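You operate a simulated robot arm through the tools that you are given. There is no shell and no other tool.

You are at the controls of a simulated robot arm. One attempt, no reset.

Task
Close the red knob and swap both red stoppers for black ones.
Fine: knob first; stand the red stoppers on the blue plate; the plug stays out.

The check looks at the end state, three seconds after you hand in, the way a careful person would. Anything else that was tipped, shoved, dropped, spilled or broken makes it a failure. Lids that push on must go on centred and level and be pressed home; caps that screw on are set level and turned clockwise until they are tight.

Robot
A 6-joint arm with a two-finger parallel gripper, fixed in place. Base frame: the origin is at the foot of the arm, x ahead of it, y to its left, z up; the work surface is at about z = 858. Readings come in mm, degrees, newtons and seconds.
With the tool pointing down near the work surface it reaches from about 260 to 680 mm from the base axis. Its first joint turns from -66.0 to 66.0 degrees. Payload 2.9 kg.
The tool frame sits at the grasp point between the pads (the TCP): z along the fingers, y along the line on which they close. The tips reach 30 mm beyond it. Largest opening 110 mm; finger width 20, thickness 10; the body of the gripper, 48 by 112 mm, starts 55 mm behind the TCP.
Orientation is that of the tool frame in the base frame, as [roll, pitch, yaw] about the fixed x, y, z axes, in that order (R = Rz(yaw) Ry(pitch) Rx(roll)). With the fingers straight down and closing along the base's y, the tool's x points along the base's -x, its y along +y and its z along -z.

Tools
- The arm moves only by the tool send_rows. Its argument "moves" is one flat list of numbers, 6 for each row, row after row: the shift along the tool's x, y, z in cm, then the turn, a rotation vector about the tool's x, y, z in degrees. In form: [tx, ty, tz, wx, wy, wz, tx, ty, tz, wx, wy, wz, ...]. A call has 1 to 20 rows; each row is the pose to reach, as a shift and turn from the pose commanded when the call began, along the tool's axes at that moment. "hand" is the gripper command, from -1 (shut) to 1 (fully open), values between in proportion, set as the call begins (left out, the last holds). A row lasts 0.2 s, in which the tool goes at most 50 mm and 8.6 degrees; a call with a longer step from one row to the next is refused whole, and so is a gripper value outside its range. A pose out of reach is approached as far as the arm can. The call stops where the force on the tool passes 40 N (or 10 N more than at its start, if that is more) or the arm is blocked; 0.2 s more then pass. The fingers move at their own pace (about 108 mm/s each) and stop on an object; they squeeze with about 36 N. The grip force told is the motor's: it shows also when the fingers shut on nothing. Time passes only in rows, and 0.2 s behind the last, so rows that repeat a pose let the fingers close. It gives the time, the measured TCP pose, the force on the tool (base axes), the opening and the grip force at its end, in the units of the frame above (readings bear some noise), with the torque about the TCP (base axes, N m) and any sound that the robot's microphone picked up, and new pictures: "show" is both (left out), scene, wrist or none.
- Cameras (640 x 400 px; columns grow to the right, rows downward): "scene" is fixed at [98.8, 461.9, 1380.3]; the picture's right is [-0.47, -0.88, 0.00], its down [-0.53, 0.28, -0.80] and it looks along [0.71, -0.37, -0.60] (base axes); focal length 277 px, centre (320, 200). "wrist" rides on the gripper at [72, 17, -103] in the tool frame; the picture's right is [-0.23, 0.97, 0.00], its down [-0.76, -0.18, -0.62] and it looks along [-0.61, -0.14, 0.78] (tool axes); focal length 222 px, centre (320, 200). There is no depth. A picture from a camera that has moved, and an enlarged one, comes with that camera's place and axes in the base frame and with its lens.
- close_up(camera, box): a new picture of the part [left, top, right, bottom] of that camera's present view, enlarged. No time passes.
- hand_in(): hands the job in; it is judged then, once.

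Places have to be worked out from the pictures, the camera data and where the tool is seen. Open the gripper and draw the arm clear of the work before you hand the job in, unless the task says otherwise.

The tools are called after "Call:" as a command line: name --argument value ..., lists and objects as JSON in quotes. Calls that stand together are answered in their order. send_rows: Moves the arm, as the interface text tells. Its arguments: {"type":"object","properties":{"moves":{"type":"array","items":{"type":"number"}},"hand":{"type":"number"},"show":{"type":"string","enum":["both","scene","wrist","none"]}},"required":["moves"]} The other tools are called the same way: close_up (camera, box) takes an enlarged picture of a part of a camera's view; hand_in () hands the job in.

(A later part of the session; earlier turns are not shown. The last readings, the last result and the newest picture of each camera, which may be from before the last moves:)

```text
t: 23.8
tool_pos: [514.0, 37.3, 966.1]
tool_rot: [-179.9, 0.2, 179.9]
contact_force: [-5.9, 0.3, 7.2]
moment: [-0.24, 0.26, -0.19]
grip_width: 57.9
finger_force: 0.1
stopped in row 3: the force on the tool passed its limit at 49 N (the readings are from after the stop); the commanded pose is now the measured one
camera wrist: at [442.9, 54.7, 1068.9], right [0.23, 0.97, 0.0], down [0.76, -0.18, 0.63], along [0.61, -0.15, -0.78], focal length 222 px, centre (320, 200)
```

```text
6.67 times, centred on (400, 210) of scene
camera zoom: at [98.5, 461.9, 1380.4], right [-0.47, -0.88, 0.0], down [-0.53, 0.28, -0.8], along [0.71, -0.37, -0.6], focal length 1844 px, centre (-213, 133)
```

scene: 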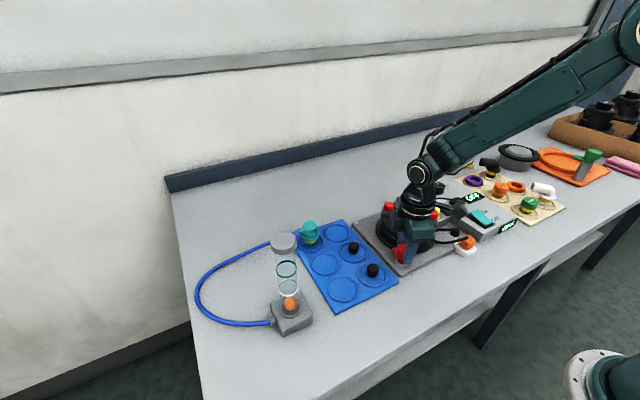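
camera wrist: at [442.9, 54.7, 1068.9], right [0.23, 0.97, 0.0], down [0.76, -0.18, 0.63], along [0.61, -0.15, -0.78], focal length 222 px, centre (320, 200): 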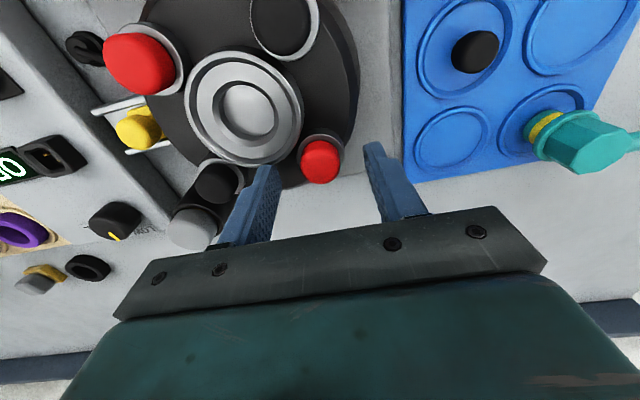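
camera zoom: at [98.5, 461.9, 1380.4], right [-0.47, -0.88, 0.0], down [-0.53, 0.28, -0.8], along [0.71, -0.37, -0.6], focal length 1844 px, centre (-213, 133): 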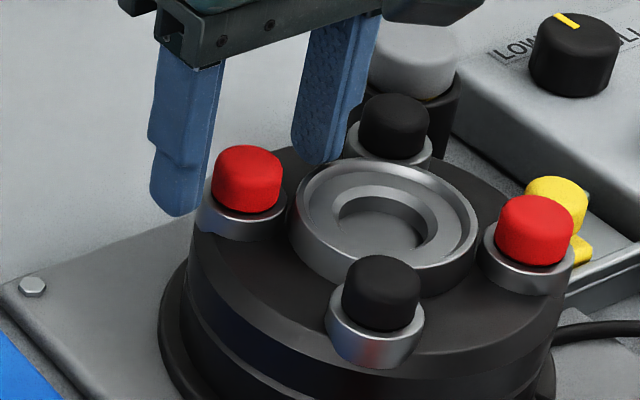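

A finger landed on the raised hub ring in the middle, and nothing looks moved. I'll lift and turn the wrist 40° counter-clockwise so the fingers close tangentially, clear of the hub.

Call:
send_rows --moves '[0, 0, -1, 0, 0, 0, 0, 0, -2, 0, 0, -8, 0, 0, -2, 0, 0, -16, 0, 0, -2, 0, 0, -24, 0, 0, -2, 0, 0, -32, 0, 0, -2, 0, 0, -40, 0, 0, -2, 0, 0, -40]' --show "wrist"

Call:
close_up --camera "wrist" --box '[220, 60, 420, 210]'

Call:
close_up --camera "scene" --box '[360, 180, 440, 240]'

```text
t: 25.4
tool_pos: [515.1, 37.1, 986.0]
tool_rot: [-179.7, 0.1, -140.1]
contact_force: [0.3, 0.3, 0.1]
moment: [-0.02, 0.03, -0.02]
grip_width: 58.0
finger_force: 0.0
camera wrist: at [449.4, 4.3, 1088.3], right [-0.45, 0.89, 0.0], down [0.69, 0.35, 0.63], along [0.56, 0.28, -0.78], focal length 222 px, centre (320, 200)
```

wrist: 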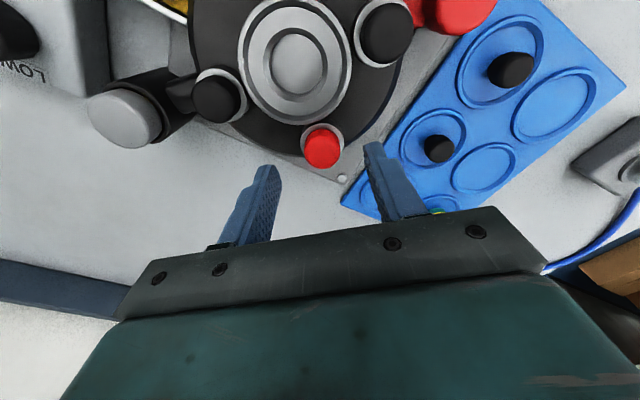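

```text
2.67 times, centred on (320, 135) of wrist
camera zoom: at [449.4, 4.3, 1088.3], right [-0.45, 0.89, 0.0], down [0.69, 0.35, 0.63], along [0.56, 0.28, -0.78], focal length 592 px, centre (320, 373)
```

zoom: 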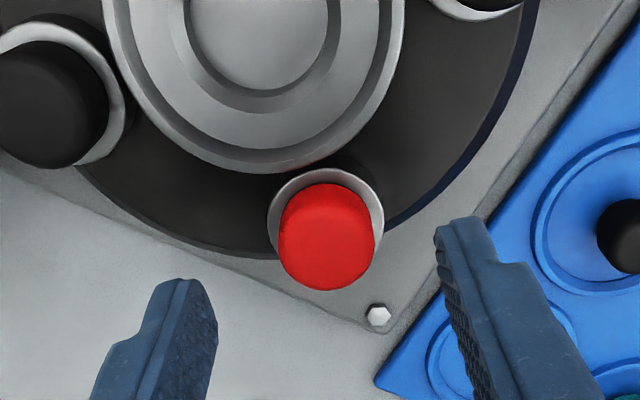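

```text
6.67 times, centred on (400, 210) of scene
camera zoom: at [98.8, 461.9, 1380.3], right [-0.47, -0.88, 0.0], down [-0.53, 0.28, -0.8], along [0.71, -0.37, -0.6], focal length 1844 px, centre (-213, 133)
```

zoom: 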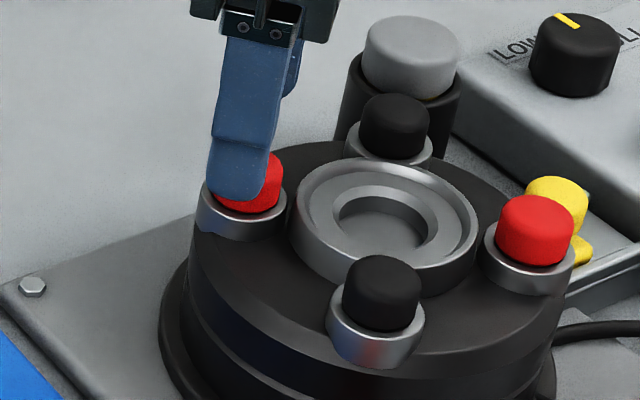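

The stopper is centred and both fingers now clear the hub. I'll descend to TCP z ≈ 957.

Call:
send_rows --moves '[-0.03, 0.07, 1, 0, 0, 0, -0.03, 0.07, 1.8, 0, 0, 0, -0.03, 0.07, 2.4, 0, 0, 0, -0.03, 0.07, 2.9, 0, 0, 0, -0.03, 0.07, 2.9, 0, 0, 0]' --show "wrist"

Call:
close_up --camera "wrist" --box '[220, 60, 420, 210]'

Call:
close_up --camera "scene" --box '[360, 180, 440, 240]'

```text
t: 26.6
tool_pos: [514.4, 37.6, 956.9]
tool_rot: [-179.8, 0.1, -140.2]
contact_force: [0.4, 0.4, 0.3]
moment: [-0.01, 0.0, 0.02]
grip_width: 57.8
finger_force: 0.0
camera wrist: at [449.1, 5.3, 1059.4], right [-0.45, 0.89, 0.0], down [0.7, 0.35, 0.63], along [0.56, 0.28, -0.78], focal length 222 px, centre (320, 200)
```

wrist: 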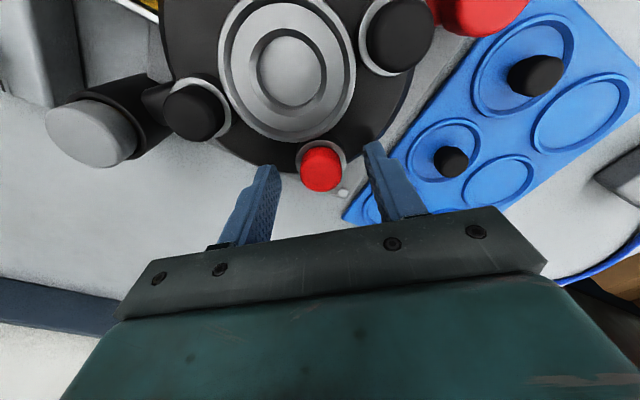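

```text
2.67 times, centred on (320, 135) of wrist
camera zoom: at [449.1, 5.3, 1059.4], right [-0.45, 0.89, 0.0], down [0.7, 0.35, 0.63], along [0.56, 0.28, -0.78], focal length 592 px, centre (320, 373)
```

zoom: 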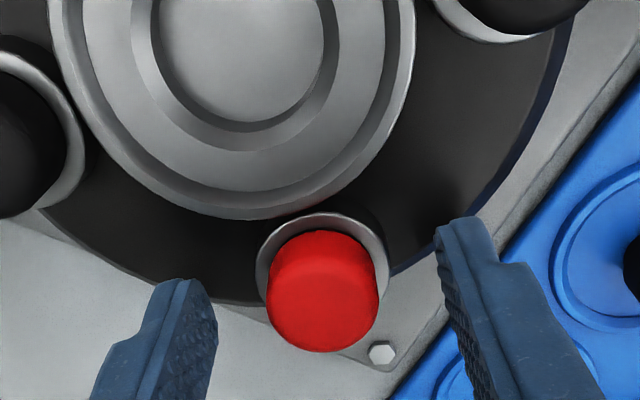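

```text
6.67 times, centred on (400, 210) of scene
camera zoom: at [98.8, 461.9, 1380.3], right [-0.47, -0.88, 0.0], down [-0.53, 0.28, -0.8], along [0.71, -0.37, -0.6], focal length 1844 px, centre (-213, 133)
```

zoom: 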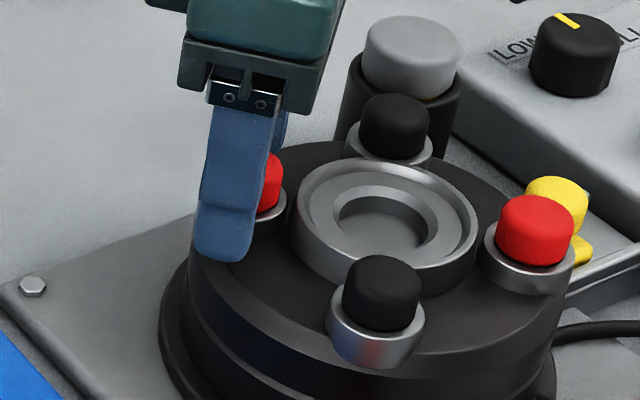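

There is no contact and the stopper is centred. I'll close on it and expect about 27 mm.

Call:
send_rows --moves '[0, 0, 0, 0, 0, 0, 0, 0, 0, 0, 0, 0, 0, 0, 0, 0, 0, 0]' --hand -1 --show "wrist"

Call:
close_up --camera "wrist" --box '[220, 60, 420, 210]'

```text
t: 27.4
tool_pos: [515.0, 38.1, 957.1]
tool_rot: [-179.8, 0.2, -140.1]
contact_force: [-6.2, 9.4, 1.5]
moment: [0.42, 0.49, -0.31]
grip_width: 32.9
finger_force: 44.8
camera wrist: at [448.7, 6.0, 1059.4], right [-0.45, 0.89, 0.0], down [0.7, 0.35, 0.63], along [0.56, 0.28, -0.78], focal length 222 px, centre (320, 200)
```

wrist: 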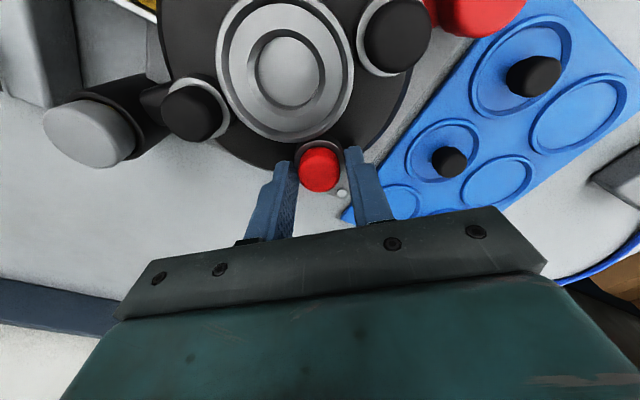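

```text
2.67 times, centred on (320, 135) of wrist
camera zoom: at [448.7, 6.0, 1059.4], right [-0.45, 0.89, 0.0], down [0.7, 0.35, 0.63], along [0.56, 0.28, -0.78], focal length 592 px, centre (320, 373)
```

zoom: 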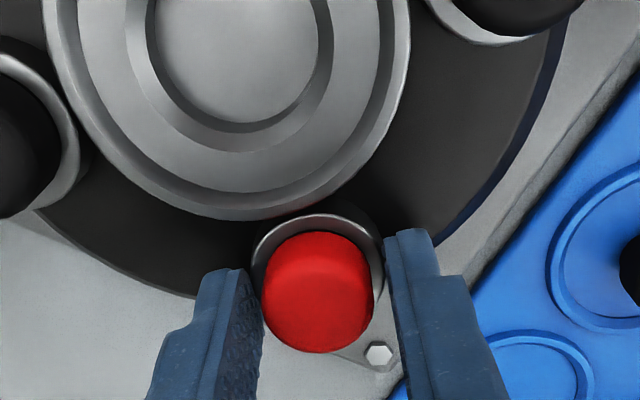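

The fingers closed at 32.9 mm, so they caught the metal port ring rather than the stopper. I'll open, raise 6 mm, shift 0.4 mm, and close again.

Call:
send_rows --moves '[0, 0, 0, 0, 0, 0, 0, 0, 0, 0, 0, 0, 0, 0.04, -0.3, 0, 0, 0, 0, 0.04, -0.6, 0, 0, 0, 0, 0.04, -0.6, 0, 0, 0]' --hand -0.1 --show "none"

Call:
send_rows --moves '[0, 0, 0, 0, 0, 0, 0, 0, 0, 0, 0, 0, 0, 0, 0, 0, 0, 0]' --hand -1 --show "wrist"

Call:
close_up --camera "wrist" --box '[220, 60, 420, 210]'

Call:
close_up --camera "scene" --box '[360, 180, 440, 240]'

```text
t: 28.6
tool_pos: [514.7, 37.9, 963.4]
tool_rot: [-179.6, 0.2, -140.2]
contact_force: [-0.4, 0.3, -0.5]
moment: [-0.02, -0.01, 0.03]
grip_width: 49.6
finger_force: 0.1
```

```text
t: 29.4
tool_pos: [514.0, 39.0, 963.1]
tool_rot: [-179.8, 0.0, -140.1]
contact_force: [-5.8, 5.6, 3.9]
moment: [0.23, 0.2, -0.09]
grip_width: 23.1
finger_force: 36.2
camera wrist: at [448.5, 5.8, 1065.5], right [-0.45, 0.89, 0.0], down [0.7, 0.35, 0.63], along [0.56, 0.28, -0.78], focal length 222 px, centre (320, 200)
```

wrist: 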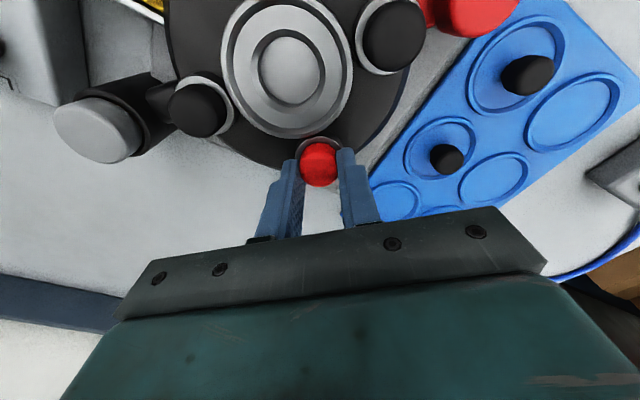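

```text
2.67 times, centred on (320, 135) of wrist
camera zoom: at [448.5, 5.8, 1065.5], right [-0.45, 0.89, 0.0], down [0.7, 0.35, 0.63], along [0.56, 0.28, -0.78], focal length 592 px, centre (320, 373)
```

zoom: 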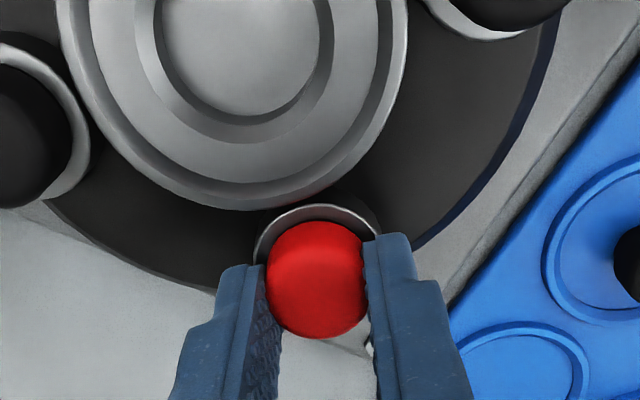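

```text
6.67 times, centred on (400, 210) of scene
camera zoom: at [98.5, 462.1, 1380.3], right [-0.47, -0.88, 0.0], down [-0.53, 0.28, -0.8], along [0.71, -0.37, -0.6], focal length 1844 px, centre (-213, 133)
```

zoom: 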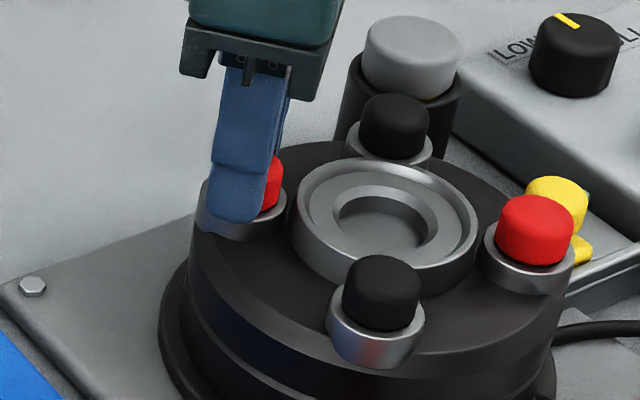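

The grip is 23.1 mm on the stopper itself with little side load. I'll pull it straight up.

Call:
send_rows --moves '[0, 0, -0.2, 0, 0, 0, 0, 0, -0.4, 0, 0, 0, 0, 0, -0.7, 0, 0, 0, 0, 0, -1.2, 0, 0, 0, 0, 0, -2.5, 0, 0, 0, 0, 0, -5, 0, 0, 0, 0, 0, -5, 0, 0, 0]' --show "wrist"

Call:
close_up --camera "wrist" --box '[220, 60, 420, 210]'

Call:
close_up --camera "scene" --box '[350, 150, 450, 225]'

```text
t: 31.0
tool_pos: [513.5, 37.3, 1013.8]
tool_rot: [-179.7, 0.2, -140.3]
contact_force: [0.1, -0.1, -0.1]
moment: [-0.02, 0.02, -0.04]
grip_width: 22.8
finger_force: 36.0
camera wrist: at [448.6, 5.7, 1116.3], right [-0.45, 0.89, 0.0], down [0.7, 0.35, 0.63], along [0.56, 0.28, -0.78], focal length 222 px, centre (320, 200)
```

wrist: 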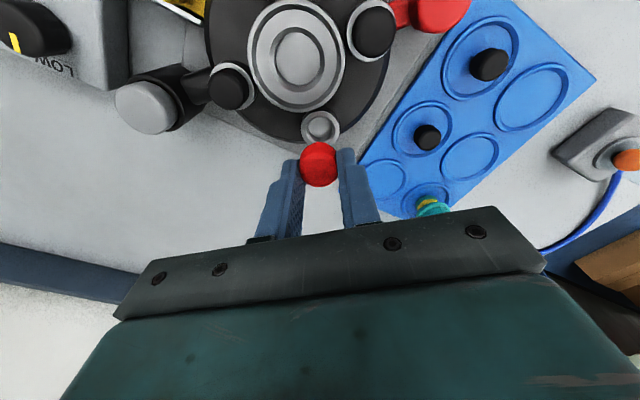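

```text
2.67 times, centred on (320, 135) of wrist
camera zoom: at [448.6, 5.7, 1116.3], right [-0.45, 0.89, 0.0], down [0.7, 0.35, 0.63], along [0.56, 0.28, -0.78], focal length 592 px, centre (320, 373)
```

zoom: 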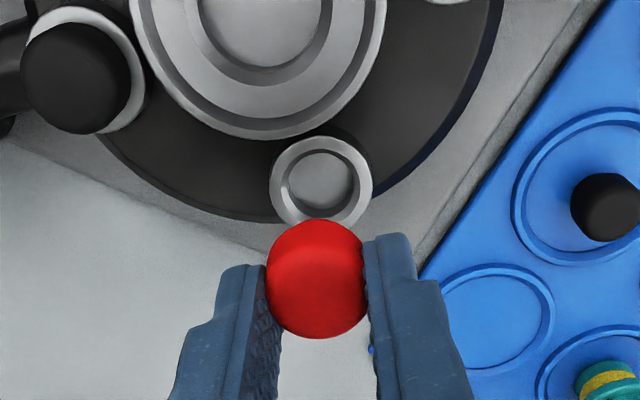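

```text
5.33 times, centred on (400, 188) of scene
camera zoom: at [98.8, 461.9, 1380.3], right [-0.47, -0.88, 0.0], down [-0.53, 0.28, -0.8], along [0.71, -0.37, -0.6], focal length 1475 px, centre (-107, 267)
```

zoom: 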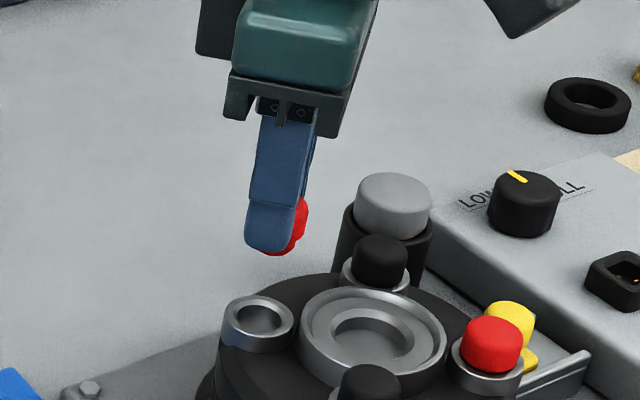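

The red stopper is out and the port is empty. I'll carry it at this height to above the empty circle near (560, 160) on the blue plate and look.

Call:
send_rows --moves '[-2.85, 1.59, 0, 0, 0, 0, -5.7, 3.18, 0, 0, 0, 0, -8.55, 4.77, 0, 0, 0, 0, -11.4, 6.36, 0, 0, 0, 0, -11.4, 6.36, 0, 0, 0, 0]' --show "both"

Call:
close_up --camera "wrist" --box '[220, 60, 420, 210]'

Call:
close_up --camera "scene" --box '[290, 200, 410, 310]'

```text
t: 32.2
tool_pos: [562.2, 160.1, 1013.7]
tool_rot: [-179.8, 0.1, -140.2]
contact_force: [0.4, -0.4, 0.3]
moment: [0.01, 0.02, 0.01]
grip_width: 22.9
finger_force: 35.8
camera wrist: at [495.4, 127.5, 1115.0], right [-0.45, 0.89, 0.0], down [0.7, 0.35, 0.63], along [0.56, 0.28, -0.78], focal length 222 px, centre (320, 200)
```

scene: 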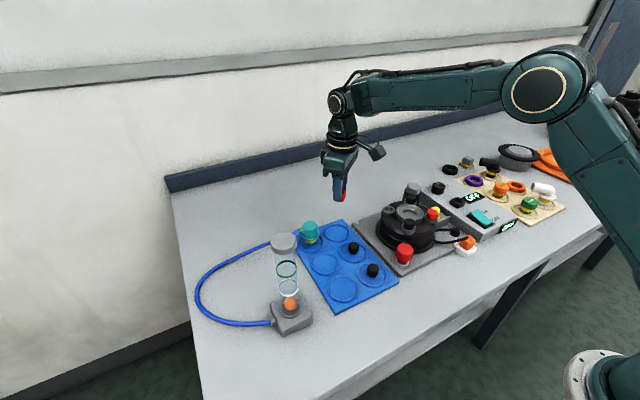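
wrist: 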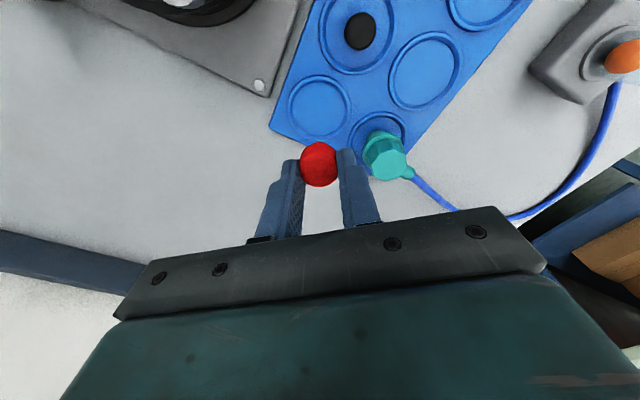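

```text
2.67 times, centred on (320, 135) of wrist
camera zoom: at [495.4, 127.5, 1115.0], right [-0.45, 0.89, 0.0], down [0.7, 0.35, 0.63], along [0.56, 0.28, -0.78], focal length 592 px, centre (320, 373)
```

zoom: 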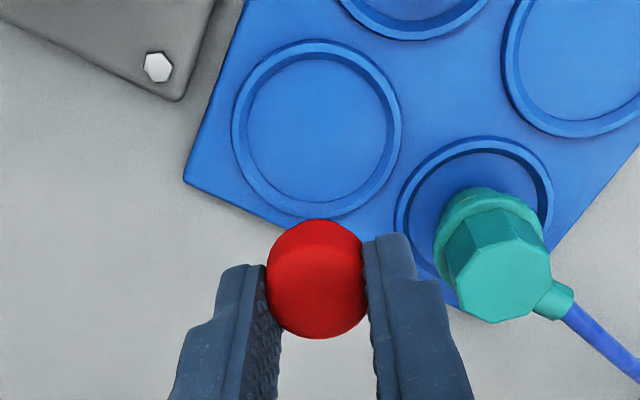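

```text
3.64 times, centred on (350, 255) of scene
camera zoom: at [98.7, 461.9, 1380.3], right [-0.47, -0.88, 0.0], down [-0.53, 0.28, -0.8], along [0.71, -0.37, -0.6], focal length 1006 px, centre (211, 0)
```

zoom: 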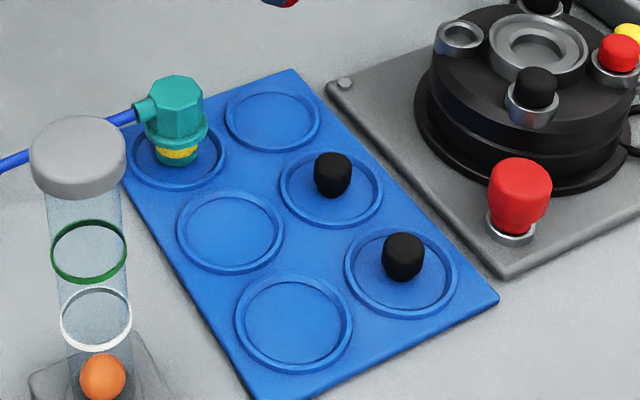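

The empty circle's centre works out near (560, 157.5). Before lowering I'll check how far the stopper extends below the fingertips.

Call:
close_up --camera "scene" --box '[320, 150, 370, 210]'

Call:
close_up --camera "scene" --box '[330, 230, 390, 280]'

```text
6.67 times, centred on (345, 180) of scene
camera zoom: at [98.7, 461.9, 1380.3], right [-0.47, -0.88, 0.0], down [-0.53, 0.28, -0.8], along [0.71, -0.37, -0.6], focal length 1844 px, centre (153, 333)
```

zoom: 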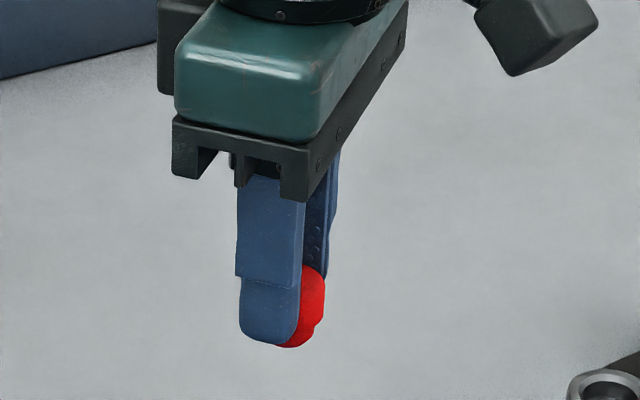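

```text
8.00 times, centred on (360, 255) of scene
camera zoom: at [98.7, 461.9, 1380.3], right [-0.47, -0.88, 0.0], down [-0.53, 0.28, -0.8], along [0.71, -0.37, -0.6], focal length 2212 px, centre (0, -240)
```

zoom: 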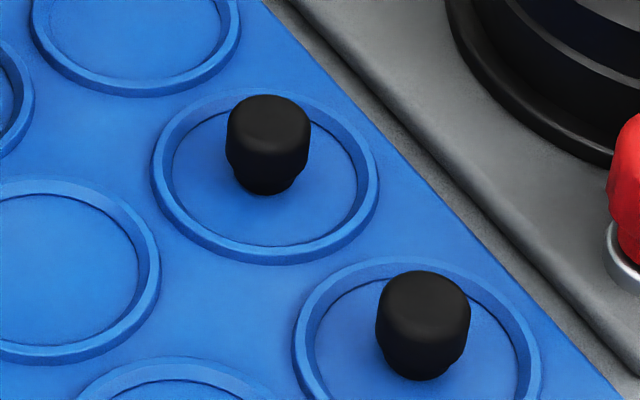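

The stopper's plug end extends about 7 mm below the tips, so contact with the plate should come near TCP z ≈ 902. I'll go down to about 912 first and look.

Call:
send_rows --moves '[0.25, -0.14, 3, 0, 0, 0, 0.25, -0.14, 6, 0, 0, 0, 0.25, -0.14, 8.5, 0, 0, 0, 0.25, -0.14, 10.1, 0, 0, 0, 0.25, -0.14, 10.1, 0, 0, 0]' --show "wrist"

Call:
close_up --camera "wrist" --box '[220, 60, 420, 210]'

Call:
close_up --camera "scene" --box '[290, 200, 380, 260]'

```text
t: 33.4
tool_pos: [560.8, 157.2, 912.5]
tool_rot: [-179.7, 0.2, -140.2]
contact_force: [0.0, 0.5, -1.1]
moment: [0.01, 0.02, 0.0]
grip_width: 22.9
finger_force: 36.3
camera wrist: at [494.9, 124.2, 1014.6], right [-0.45, 0.89, 0.0], down [0.7, 0.35, 0.63], along [0.56, 0.28, -0.78], focal length 222 px, centre (320, 200)
```

wrist: 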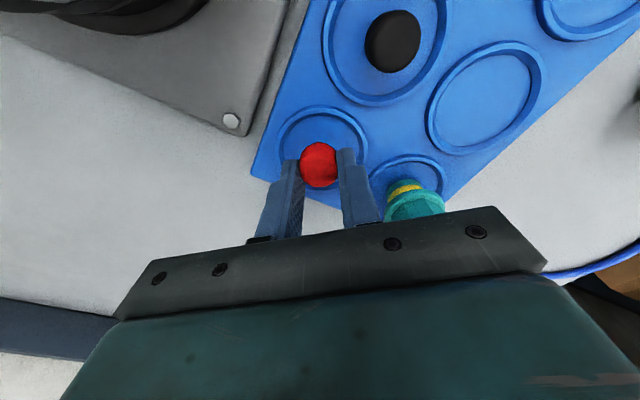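

```text
2.67 times, centred on (320, 135) of wrist
camera zoom: at [494.9, 124.2, 1014.6], right [-0.45, 0.89, 0.0], down [0.7, 0.35, 0.63], along [0.56, 0.28, -0.78], focal length 592 px, centre (320, 373)
```

zoom: 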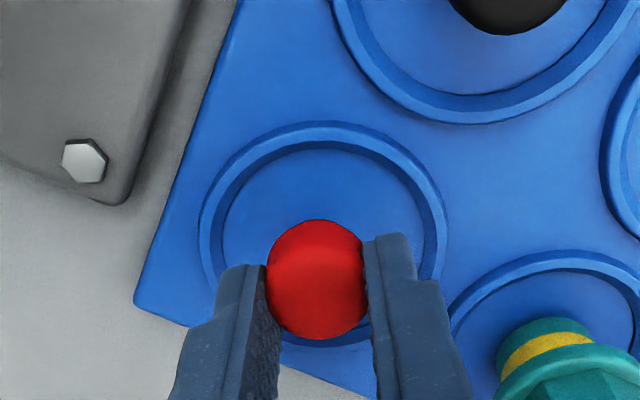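

```text
6.67 times, centred on (335, 230) of scene
camera zoom: at [98.8, 461.9, 1380.3], right [-0.47, -0.88, 0.0], down [-0.53, 0.28, -0.8], along [0.71, -0.37, -0.6], focal length 1844 px, centre (220, 0)
```

zoom: 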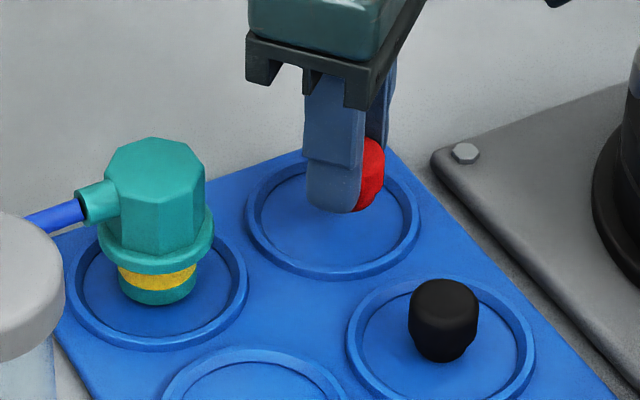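

The stopper is over the circle's interior. I'll lower in small steps and watch for contact.

Call:
send_rows --moves '[0, 0, 0.25, 0, 0, 0, 0, 0, 0.5, 0, 0, 0, 0, 0, 0.7, 0, 0, 0]' --show "none"

Call:
send_rows --moves '[0, 0, 0.1, 0, 0, 0, 0, 0, 0.15, 0, 0, 0]' --show "none"

Call:
send_rows --moves '[0, 0, 0.1, 0, 0, 0, 0, 0, 0.15, 0, 0, 0]' --show "scene"

Call:
close_up --camera "scene" --box '[290, 200, 380, 260]'

```text
t: 34.2
tool_pos: [561.1, 156.1, 904.4]
tool_rot: [-179.8, 0.1, -140.2]
contact_force: [-0.1, 1.1, -0.4]
moment: [-0.01, -0.04, 0.02]
grip_width: 23.0
finger_force: 35.9
```

```text
t: 34.8
tool_pos: [561.4, 157.5, 903.5]
tool_rot: [-179.7, 0.2, -140.1]
contact_force: [-0.1, 0.9, -0.2]
moment: [-0.01, 0.01, 0.01]
grip_width: 23.2
finger_force: 35.8
```

```text
t: 35.4
tool_pos: [560.9, 158.2, 902.7]
tool_rot: [-179.8, 0.2, -140.2]
contact_force: [-0.3, 0.0, -0.2]
moment: [0.0, 0.0, 0.0]
grip_width: 22.9
finger_force: 36.0
```

scene: 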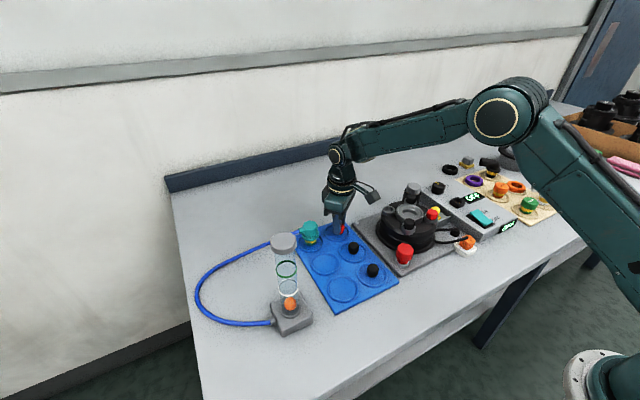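

```text
6.67 times, centred on (335, 230) of scene
camera zoom: at [98.8, 461.9, 1380.3], right [-0.47, -0.88, 0.0], down [-0.53, 0.28, -0.8], along [0.71, -0.37, -0.6], focal length 1844 px, centre (220, 0)
```

zoom: 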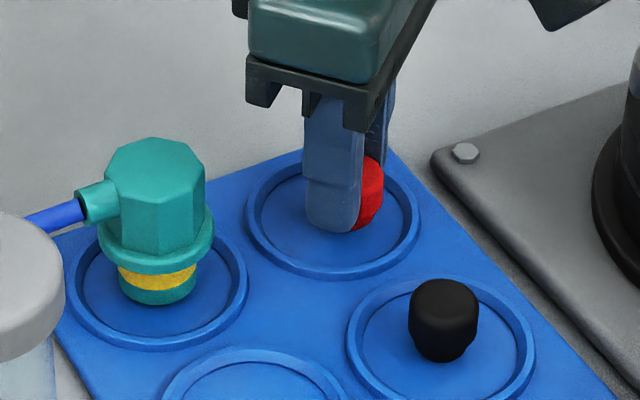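

There is still no contact at 902.5, so I'll continue in 1 mm steps.

Call:
send_rows --moves '[0, 0, 0.1, 0, 0, 0, 0, 0, 0.1, 0, 0, 0]' --show "none"

Call:
send_rows --moves '[0, 0, 0.1, 0, 0, 0, 0, 0, 0.1, 0, 0, 0]' --show "none"

Call:
send_rows --moves '[0, 0, 0.1, 0, 0, 0, 0, 0, 0.1, 0, 0, 0]' --show "none"

Call:
close_up --camera "scene" --box '[290, 200, 380, 260]'

```text
t: 36.0
tool_pos: [560.5, 156.8, 902.0]
tool_rot: [-179.7, 0.2, -140.1]
contact_force: [-0.9, 0.1, 0.0]
moment: [0.01, -0.03, 0.01]
grip_width: 23.1
finger_force: 36.7
```

```text
t: 36.6
tool_pos: [561.3, 157.9, 899.4]
tool_rot: [-179.8, 0.2, -140.2]
contact_force: [0.0, 0.7, -0.5]
moment: [-0.02, 0.01, -0.01]
grip_width: 22.9
finger_force: 35.7
```

```text
t: 37.2
tool_pos: [560.0, 156.5, 899.8]
tool_rot: [-179.7, 0.2, -140.3]
contact_force: [-0.5, 0.3, -0.3]
moment: [-0.03, -0.02, -0.02]
grip_width: 23.1
finger_force: 36.8
```

```text
6.67 times, centred on (335, 230) of scene
camera zoom: at [98.8, 461.9, 1380.3], right [-0.47, -0.88, 0.0], down [-0.53, 0.28, -0.8], along [0.71, -0.37, -0.6], focal length 1844 px, centre (220, 0)
```

zoom: 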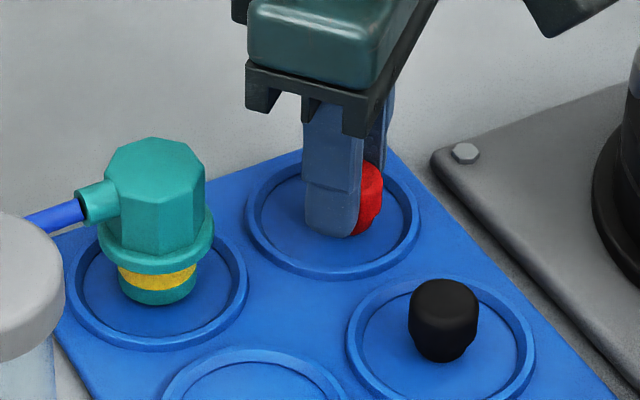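

Still no contact at about 899.5, so I'll keep lowering in small steps.

Call:
send_rows --moves '[0, 0, 0.1, 0, 0, 0, 0, 0, 0.1, 0, 0, 0]' --show "none"

Call:
send_rows --moves '[0, 0, 0.1, 0, 0, 0, 0, 0, 0.1, 0, 0, 0]' --show "none"

Call:
send_rows --moves '[0, 0, 0.1, 0, 0, 0, 0, 0, 0.1, 0, 0, 0]' --show "none"

Call:
close_up --camera "scene" --box '[290, 200, 380, 260]'

```text
t: 37.8
tool_pos: [561.1, 158.1, 897.8]
tool_rot: [-179.6, 0.2, -140.3]
contact_force: [-2.0, -0.8, 2.5]
moment: [0.02, 0.06, 0.0]
grip_width: 23.2
finger_force: 36.1
```

```text
t: 38.4
tool_pos: [560.7, 157.2, 897.1]
tool_rot: [-179.7, 0.3, -140.1]
contact_force: [-2.4, -1.3, 11.5]
moment: [-0.11, 0.09, 0.0]
grip_width: 23.2
finger_force: 36.1
```

```text
t: 39.0
tool_pos: [561.9, 157.8, 898.8]
tool_rot: [-179.6, 0.3, -140.1]
contact_force: [-2.1, -2.3, 22.7]
moment: [-0.11, 0.13, 0.01]
grip_width: 22.9
finger_force: 36.2
```

```text
6.67 times, centred on (335, 230) of scene
camera zoom: at [98.3, 461.7, 1380.4], right [-0.47, -0.88, 0.0], down [-0.53, 0.28, -0.8], along [0.71, -0.37, -0.6], focal length 1844 px, centre (220, 0)
```

zoom: 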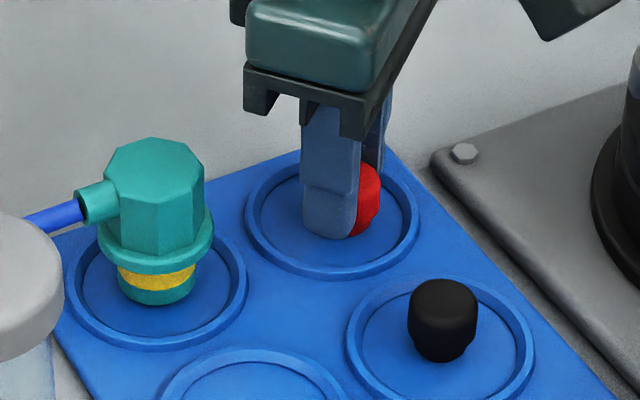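

Contact came at TCP z ≈ 898.4 with the stopper standing on the plate. I'll relieve the force by raising 1.8 mm, open a little, and lift away.

Call:
send_rows --moves '[0, 0, -0.1, 0, 0, 0, 0, 0, -0.18, 0, 0, 0]' --show "none"

Call:
send_rows --moves '[0, 0, 0, 0, 0, 0, 0, 0, 0, 0, 0, 0, 0, 0, -1, 0, 0, 0, 0, 0, -3, 0, 0, 0, 0, 0, -6, 0, 0, 0, 0, 0, -8, 0, 0, 0, 0, 0, -8, 0, 0, 0]' --hand -0.2 --show "both"

Call:
close_up --camera "scene" --box '[290, 200, 380, 260]'

```text
t: 39.6
tool_pos: [560.5, 158.0, 898.6]
tool_rot: [-179.8, 0.3, -140.1]
contact_force: [4.6, 1.8, 17.4]
moment: [0.04, -0.16, 0.03]
grip_width: 23.1
finger_force: 36.3
```

```text
t: 41.2
tool_pos: [558.4, 156.2, 978.2]
tool_rot: [-179.9, 0.1, -140.1]
contact_force: [0.3, -0.1, 0.4]
moment: [0.01, -0.04, 0.03]
grip_width: 43.6
finger_force: 0.0
camera wrist: at [494.0, 124.5, 1080.2], right [-0.45, 0.89, 0.0], down [0.7, 0.35, 0.63], along [0.56, 0.28, -0.78], focal length 222 px, centre (320, 200)
```

scene: 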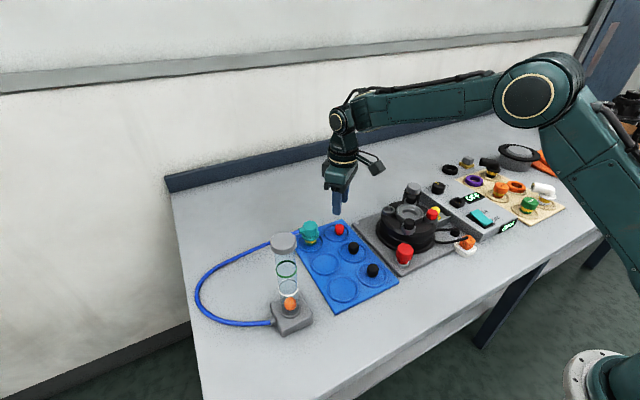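
wrist: 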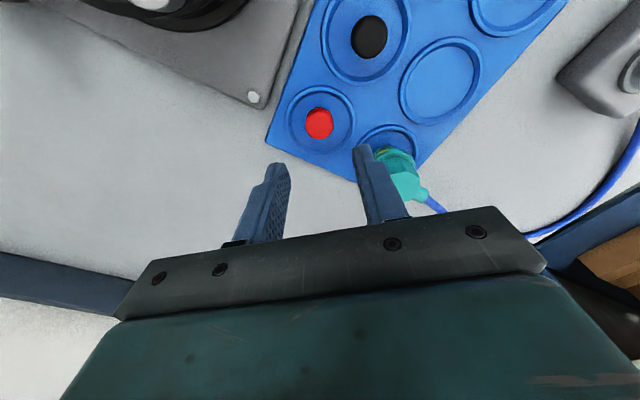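

```text
6.67 times, centred on (335, 230) of scene
camera zoom: at [98.7, 461.9, 1380.3], right [-0.47, -0.88, 0.0], down [-0.53, 0.28, -0.8], along [0.71, -0.37, -0.6], focal length 1844 px, centre (220, 0)
```

zoom: 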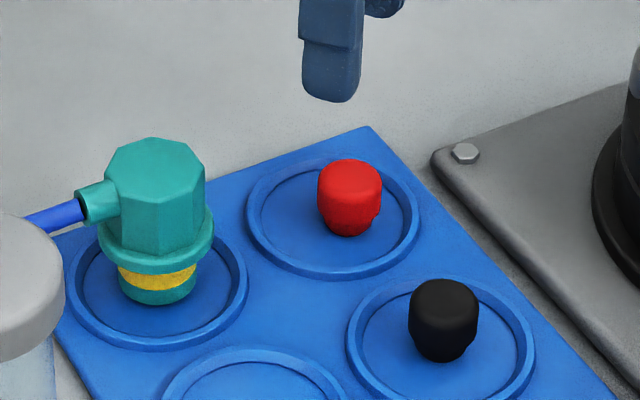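

The red stopper stands upright in its circle. I'll take a wrist close-up now, because it shows where a stopper exactly under the TCP appears from 80 mm above grasp height.

Call:
close_up --camera "wrist" --box '[240, 60, 400, 180]'

Call:
close_up --camera "wrist" --box '[290, 0, 450, 120]'

```text
3.33 times, centred on (320, 120) of wrist
camera zoom: at [494.0, 124.5, 1080.2], right [-0.45, 0.89, 0.0], down [0.7, 0.35, 0.63], along [0.56, 0.28, -0.78], focal length 740 px, centre (320, 467)
```

zoom: 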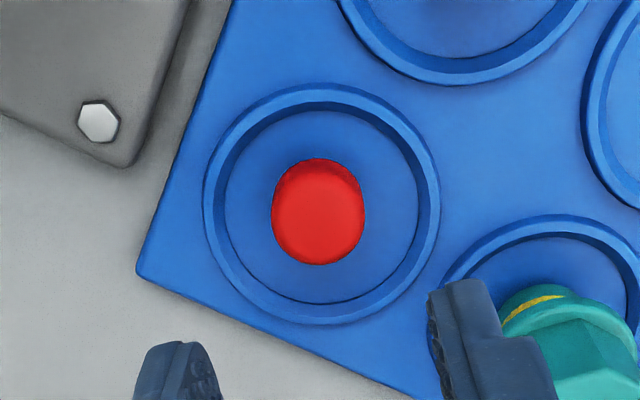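

```text
3.33 times, centred on (370, 60) of wrist
camera zoom: at [494.0, 124.5, 1080.2], right [-0.45, 0.89, 0.0], down [0.7, 0.35, 0.63], along [0.56, 0.28, -0.78], focal length 740 px, centre (153, 667)
```

zoom: 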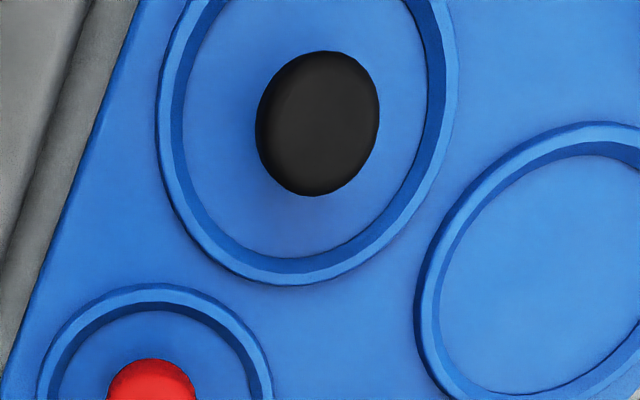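

Relative to the reference, the middle black stopper is at about (-72.7, +4.3) mm from the red one. I'll move there at the same height and compare.

Call:
send_rows --moves '[1.76, 1.66, 0, 0, 0, 0, 3.52, 3.33, 0, 0, 0, 0, 5.28, 4.99, 0, 0, 0, 0, 5.28, 4.99, 0, 0, 0, 0]' --show "wrist"

Call:
close_up --camera "wrist" --box '[240, 60, 400, 180]'

```text
t: 42.2
tool_pos: [487.3, 162.3, 978.1]
tool_rot: [-179.7, 0.2, -140.2]
contact_force: [-0.1, 0.2, 0.8]
moment: [-0.01, 0.02, -0.02]
grip_width: 43.8
finger_force: 0.1
camera wrist: at [421.6, 129.2, 1080.4], right [-0.45, 0.89, 0.0], down [0.7, 0.35, 0.63], along [0.56, 0.28, -0.78], focal length 222 px, centre (320, 200)
```

wrist: 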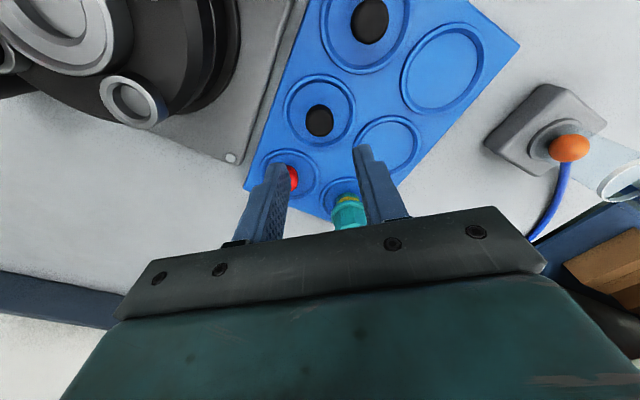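

```text
3.33 times, centred on (320, 120) of wrist
camera zoom: at [421.6, 129.2, 1080.4], right [-0.45, 0.89, 0.0], down [0.7, 0.35, 0.63], along [0.56, 0.28, -0.78], focal length 740 px, centre (320, 467)
```

zoom: 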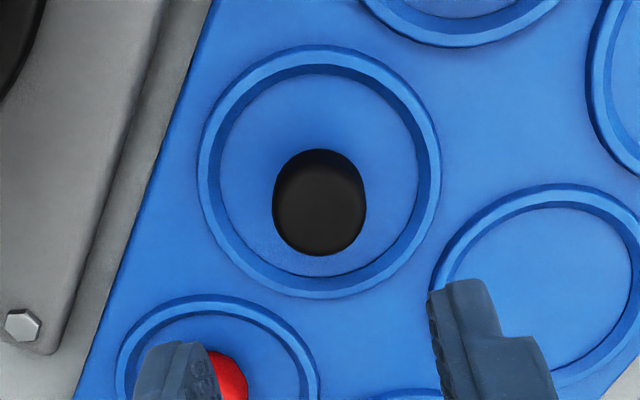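

It is within about 2 mm of the reference image. I'll trim that, descend 79.8 mm to the same relative grasp height, and check before closing.

Call:
send_rows --moves '[0.23, 0.03, 3, 0, 0, 0, 0.23, 0.03, 5.5, 0, 0, 0, 0.23, 0.03, 7, 0, 0, 0, 0.23, 0.03, 7.7, 0, 0, 0, 0.23, 0.03, 7.98, 0, 0, 0, 0.23, 0.03, 7.98, 0, 0, 0]' --show "wrist"

Call:
close_up --camera "wrist" --box '[220, 60, 420, 210]'

Call:
close_up --camera "scene" --box '[310, 210, 400, 270]'

```text
t: 43.6
tool_pos: [485.7, 160.4, 897.5]
tool_rot: [-179.7, 0.2, -140.3]
contact_force: [1.0, -0.2, 0.3]
moment: [-0.04, -0.04, 0.03]
grip_width: 44.1
finger_force: 0.1
camera wrist: at [420.7, 127.4, 1000.0], right [-0.45, 0.89, 0.0], down [0.7, 0.35, 0.63], along [0.56, 0.28, -0.78], focal length 222 px, centre (320, 200)
```

wrist: 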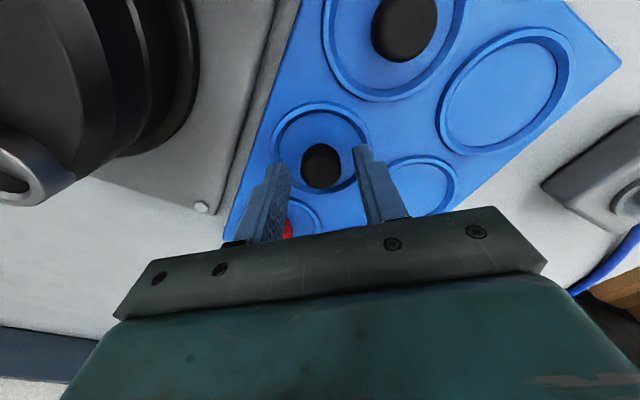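

```text
2.67 times, centred on (320, 135) of wrist
camera zoom: at [420.7, 127.4, 1000.0], right [-0.45, 0.89, 0.0], down [0.7, 0.35, 0.63], along [0.56, 0.28, -0.78], focal length 592 px, centre (320, 373)
```

zoom: 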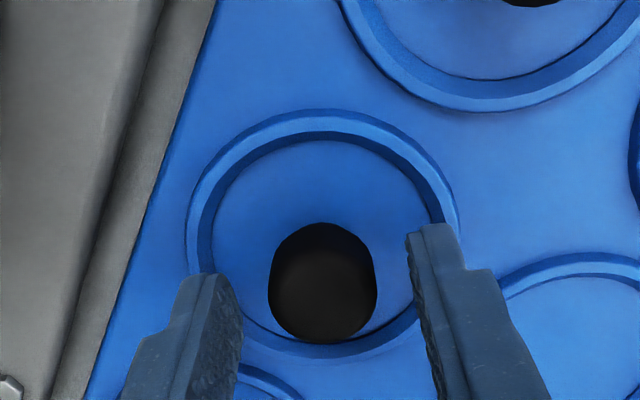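

```text
6.67 times, centred on (355, 240) of scene
camera zoom: at [98.8, 461.9, 1380.3], right [-0.47, -0.88, 0.0], down [-0.53, 0.28, -0.8], along [0.71, -0.37, -0.6], focal length 1844 px, centre (87, -67)
```

zoom: 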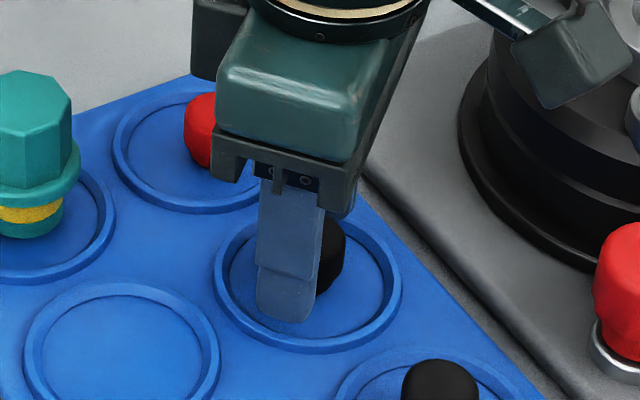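

The black stopper is between the fingers and about 1 mm forward of how the red one was held. I'll make that small shift and close.

Call:
send_rows --moves '[-0.08, 0, 0, 0, 0, 0, -0.08, 0, 0, 0, 0, 0]' --show "none"

Call:
send_rows --moves '[0, 0, 0, 0, 0, 0, 0, 0, 0, 0, 0, 0, 0, 0, 0, 0, 0, 0]' --hand -1 --show "none"

Call:
send_rows --moves '[0, 0, -1, 0, 0, 0, 0, 0, -3, 0, 0, 0, 0, 0, -6, 0, 0, 0, 0, 0, -10, 0, 0, 0, 0, 0, -11.5, 0, 0, 0, 0, 0, -11.5, 0, 0, 0]' --show "wrist"

Call:
close_up --camera "wrist" --box '[220, 60, 420, 210]'

Call:
close_up --camera "scene" --box '[330, 160, 390, 220]'

```text
t: 44.2
tool_pos: [486.2, 160.2, 897.7]
tool_rot: [-179.6, 0.2, -140.3]
contact_force: [-0.4, -0.3, 0.1]
moment: [-0.02, 0.01, 0.0]
grip_width: 44.3
finger_force: 0.0
```

```text
t: 45.0
tool_pos: [486.7, 160.6, 897.5]
tool_rot: [-179.7, 0.4, -140.2]
contact_force: [-0.6, -0.2, -0.6]
moment: [0.0, -0.02, -0.05]
grip_width: 23.3
finger_force: 36.2
```

```text
t: 46.4
tool_pos: [487.6, 161.7, 1014.4]
tool_rot: [-179.6, 0.3, -140.3]
contact_force: [-0.2, 1.1, 0.7]
moment: [0.01, -0.03, 0.02]
grip_width: 23.0
finger_force: 35.3
camera wrist: at [420.7, 128.3, 1116.3], right [-0.45, 0.89, 0.0], down [0.7, 0.35, 0.63], along [0.56, 0.28, -0.78], focal length 222 px, centre (320, 200)
```

wrist: 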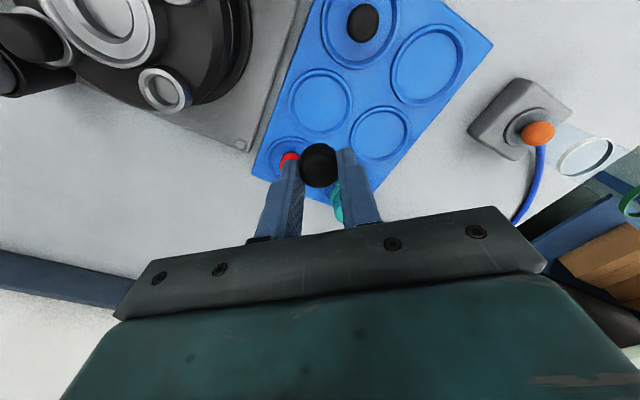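

```text
2.67 times, centred on (320, 135) of wrist
camera zoom: at [420.7, 128.3, 1116.3], right [-0.45, 0.89, 0.0], down [0.7, 0.35, 0.63], along [0.56, 0.28, -0.78], focal length 592 px, centre (320, 373)
```

zoom: 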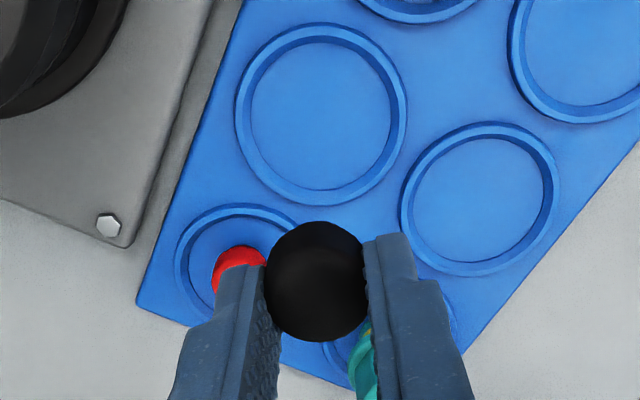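

```text
6.67 times, centred on (360, 190) of scene
camera zoom: at [98.7, 461.9, 1380.3], right [-0.47, -0.88, 0.0], down [-0.53, 0.28, -0.8], along [0.71, -0.37, -0.6], focal length 1844 px, centre (53, 267)
```

zoom: 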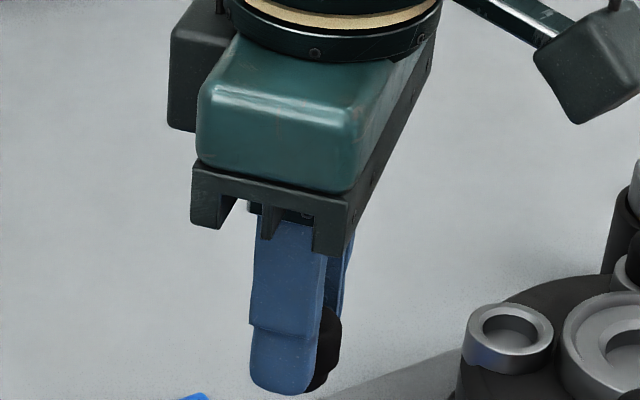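

The black stopper is held almost identically to the red one, within 0.5 mm. I'll carry it back above the empty port along the recorded moves.

Call:
send_rows --moves '[1.44, -2.8, 0, 0, 0, 0, 2.88, -5.6, 0, 0, 0, 0, 4.33, -8.4, 0, 0, 0, 0, 5.77, -11.21, 0, 0, 0, 0, 5.77, -11.21, 0, 0, 0, 0]' --show "wrist"

Call:
close_up --camera "wrist" --box '[220, 60, 420, 210]'

Call:
close_up --camera "scene" --box '[350, 150, 450, 225]'

```text
t: 47.6
tool_pos: [513.1, 38.1, 1013.8]
tool_rot: [-179.7, 0.2, -140.3]
contact_force: [0.0, -0.1, -0.3]
moment: [0.01, -0.02, 0.0]
grip_width: 23.0
finger_force: 35.9
camera wrist: at [447.5, 4.7, 1115.7], right [-0.45, 0.89, 0.0], down [0.7, 0.35, 0.63], along [0.56, 0.28, -0.78], focal length 222 px, centre (320, 200)
```

wrist: 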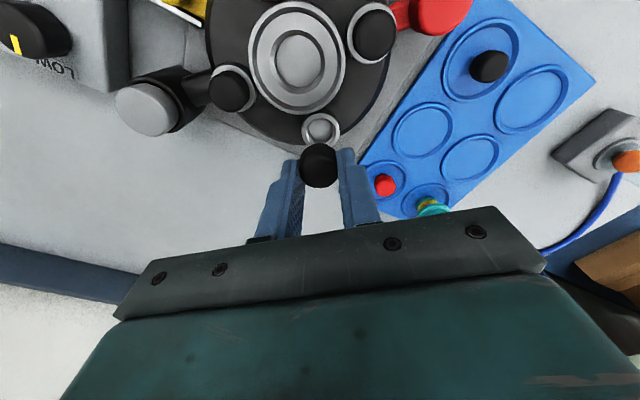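

```text
2.67 times, centred on (320, 135) of wrist
camera zoom: at [447.5, 4.7, 1115.7], right [-0.45, 0.89, 0.0], down [0.7, 0.35, 0.63], along [0.56, 0.28, -0.78], focal length 592 px, centre (320, 373)
```

zoom: 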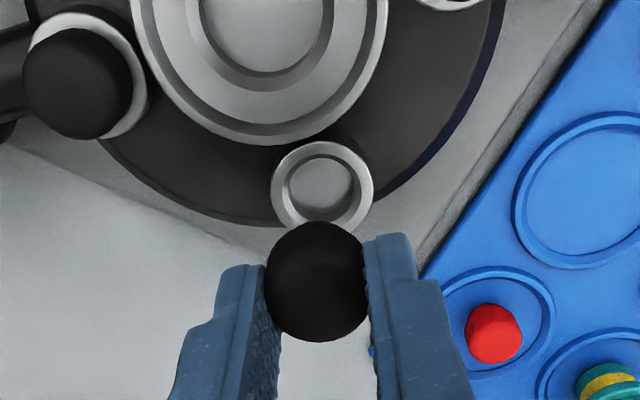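

```text
5.33 times, centred on (400, 188) of scene
camera zoom: at [98.8, 461.9, 1380.3], right [-0.47, -0.88, 0.0], down [-0.53, 0.28, -0.8], along [0.71, -0.37, -0.6], focal length 1475 px, centre (-107, 267)
```

zoom: 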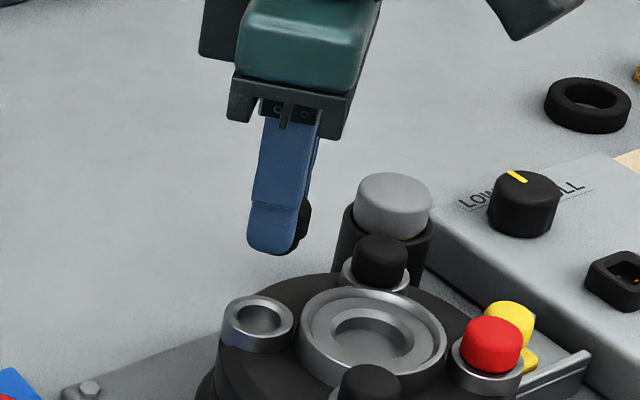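

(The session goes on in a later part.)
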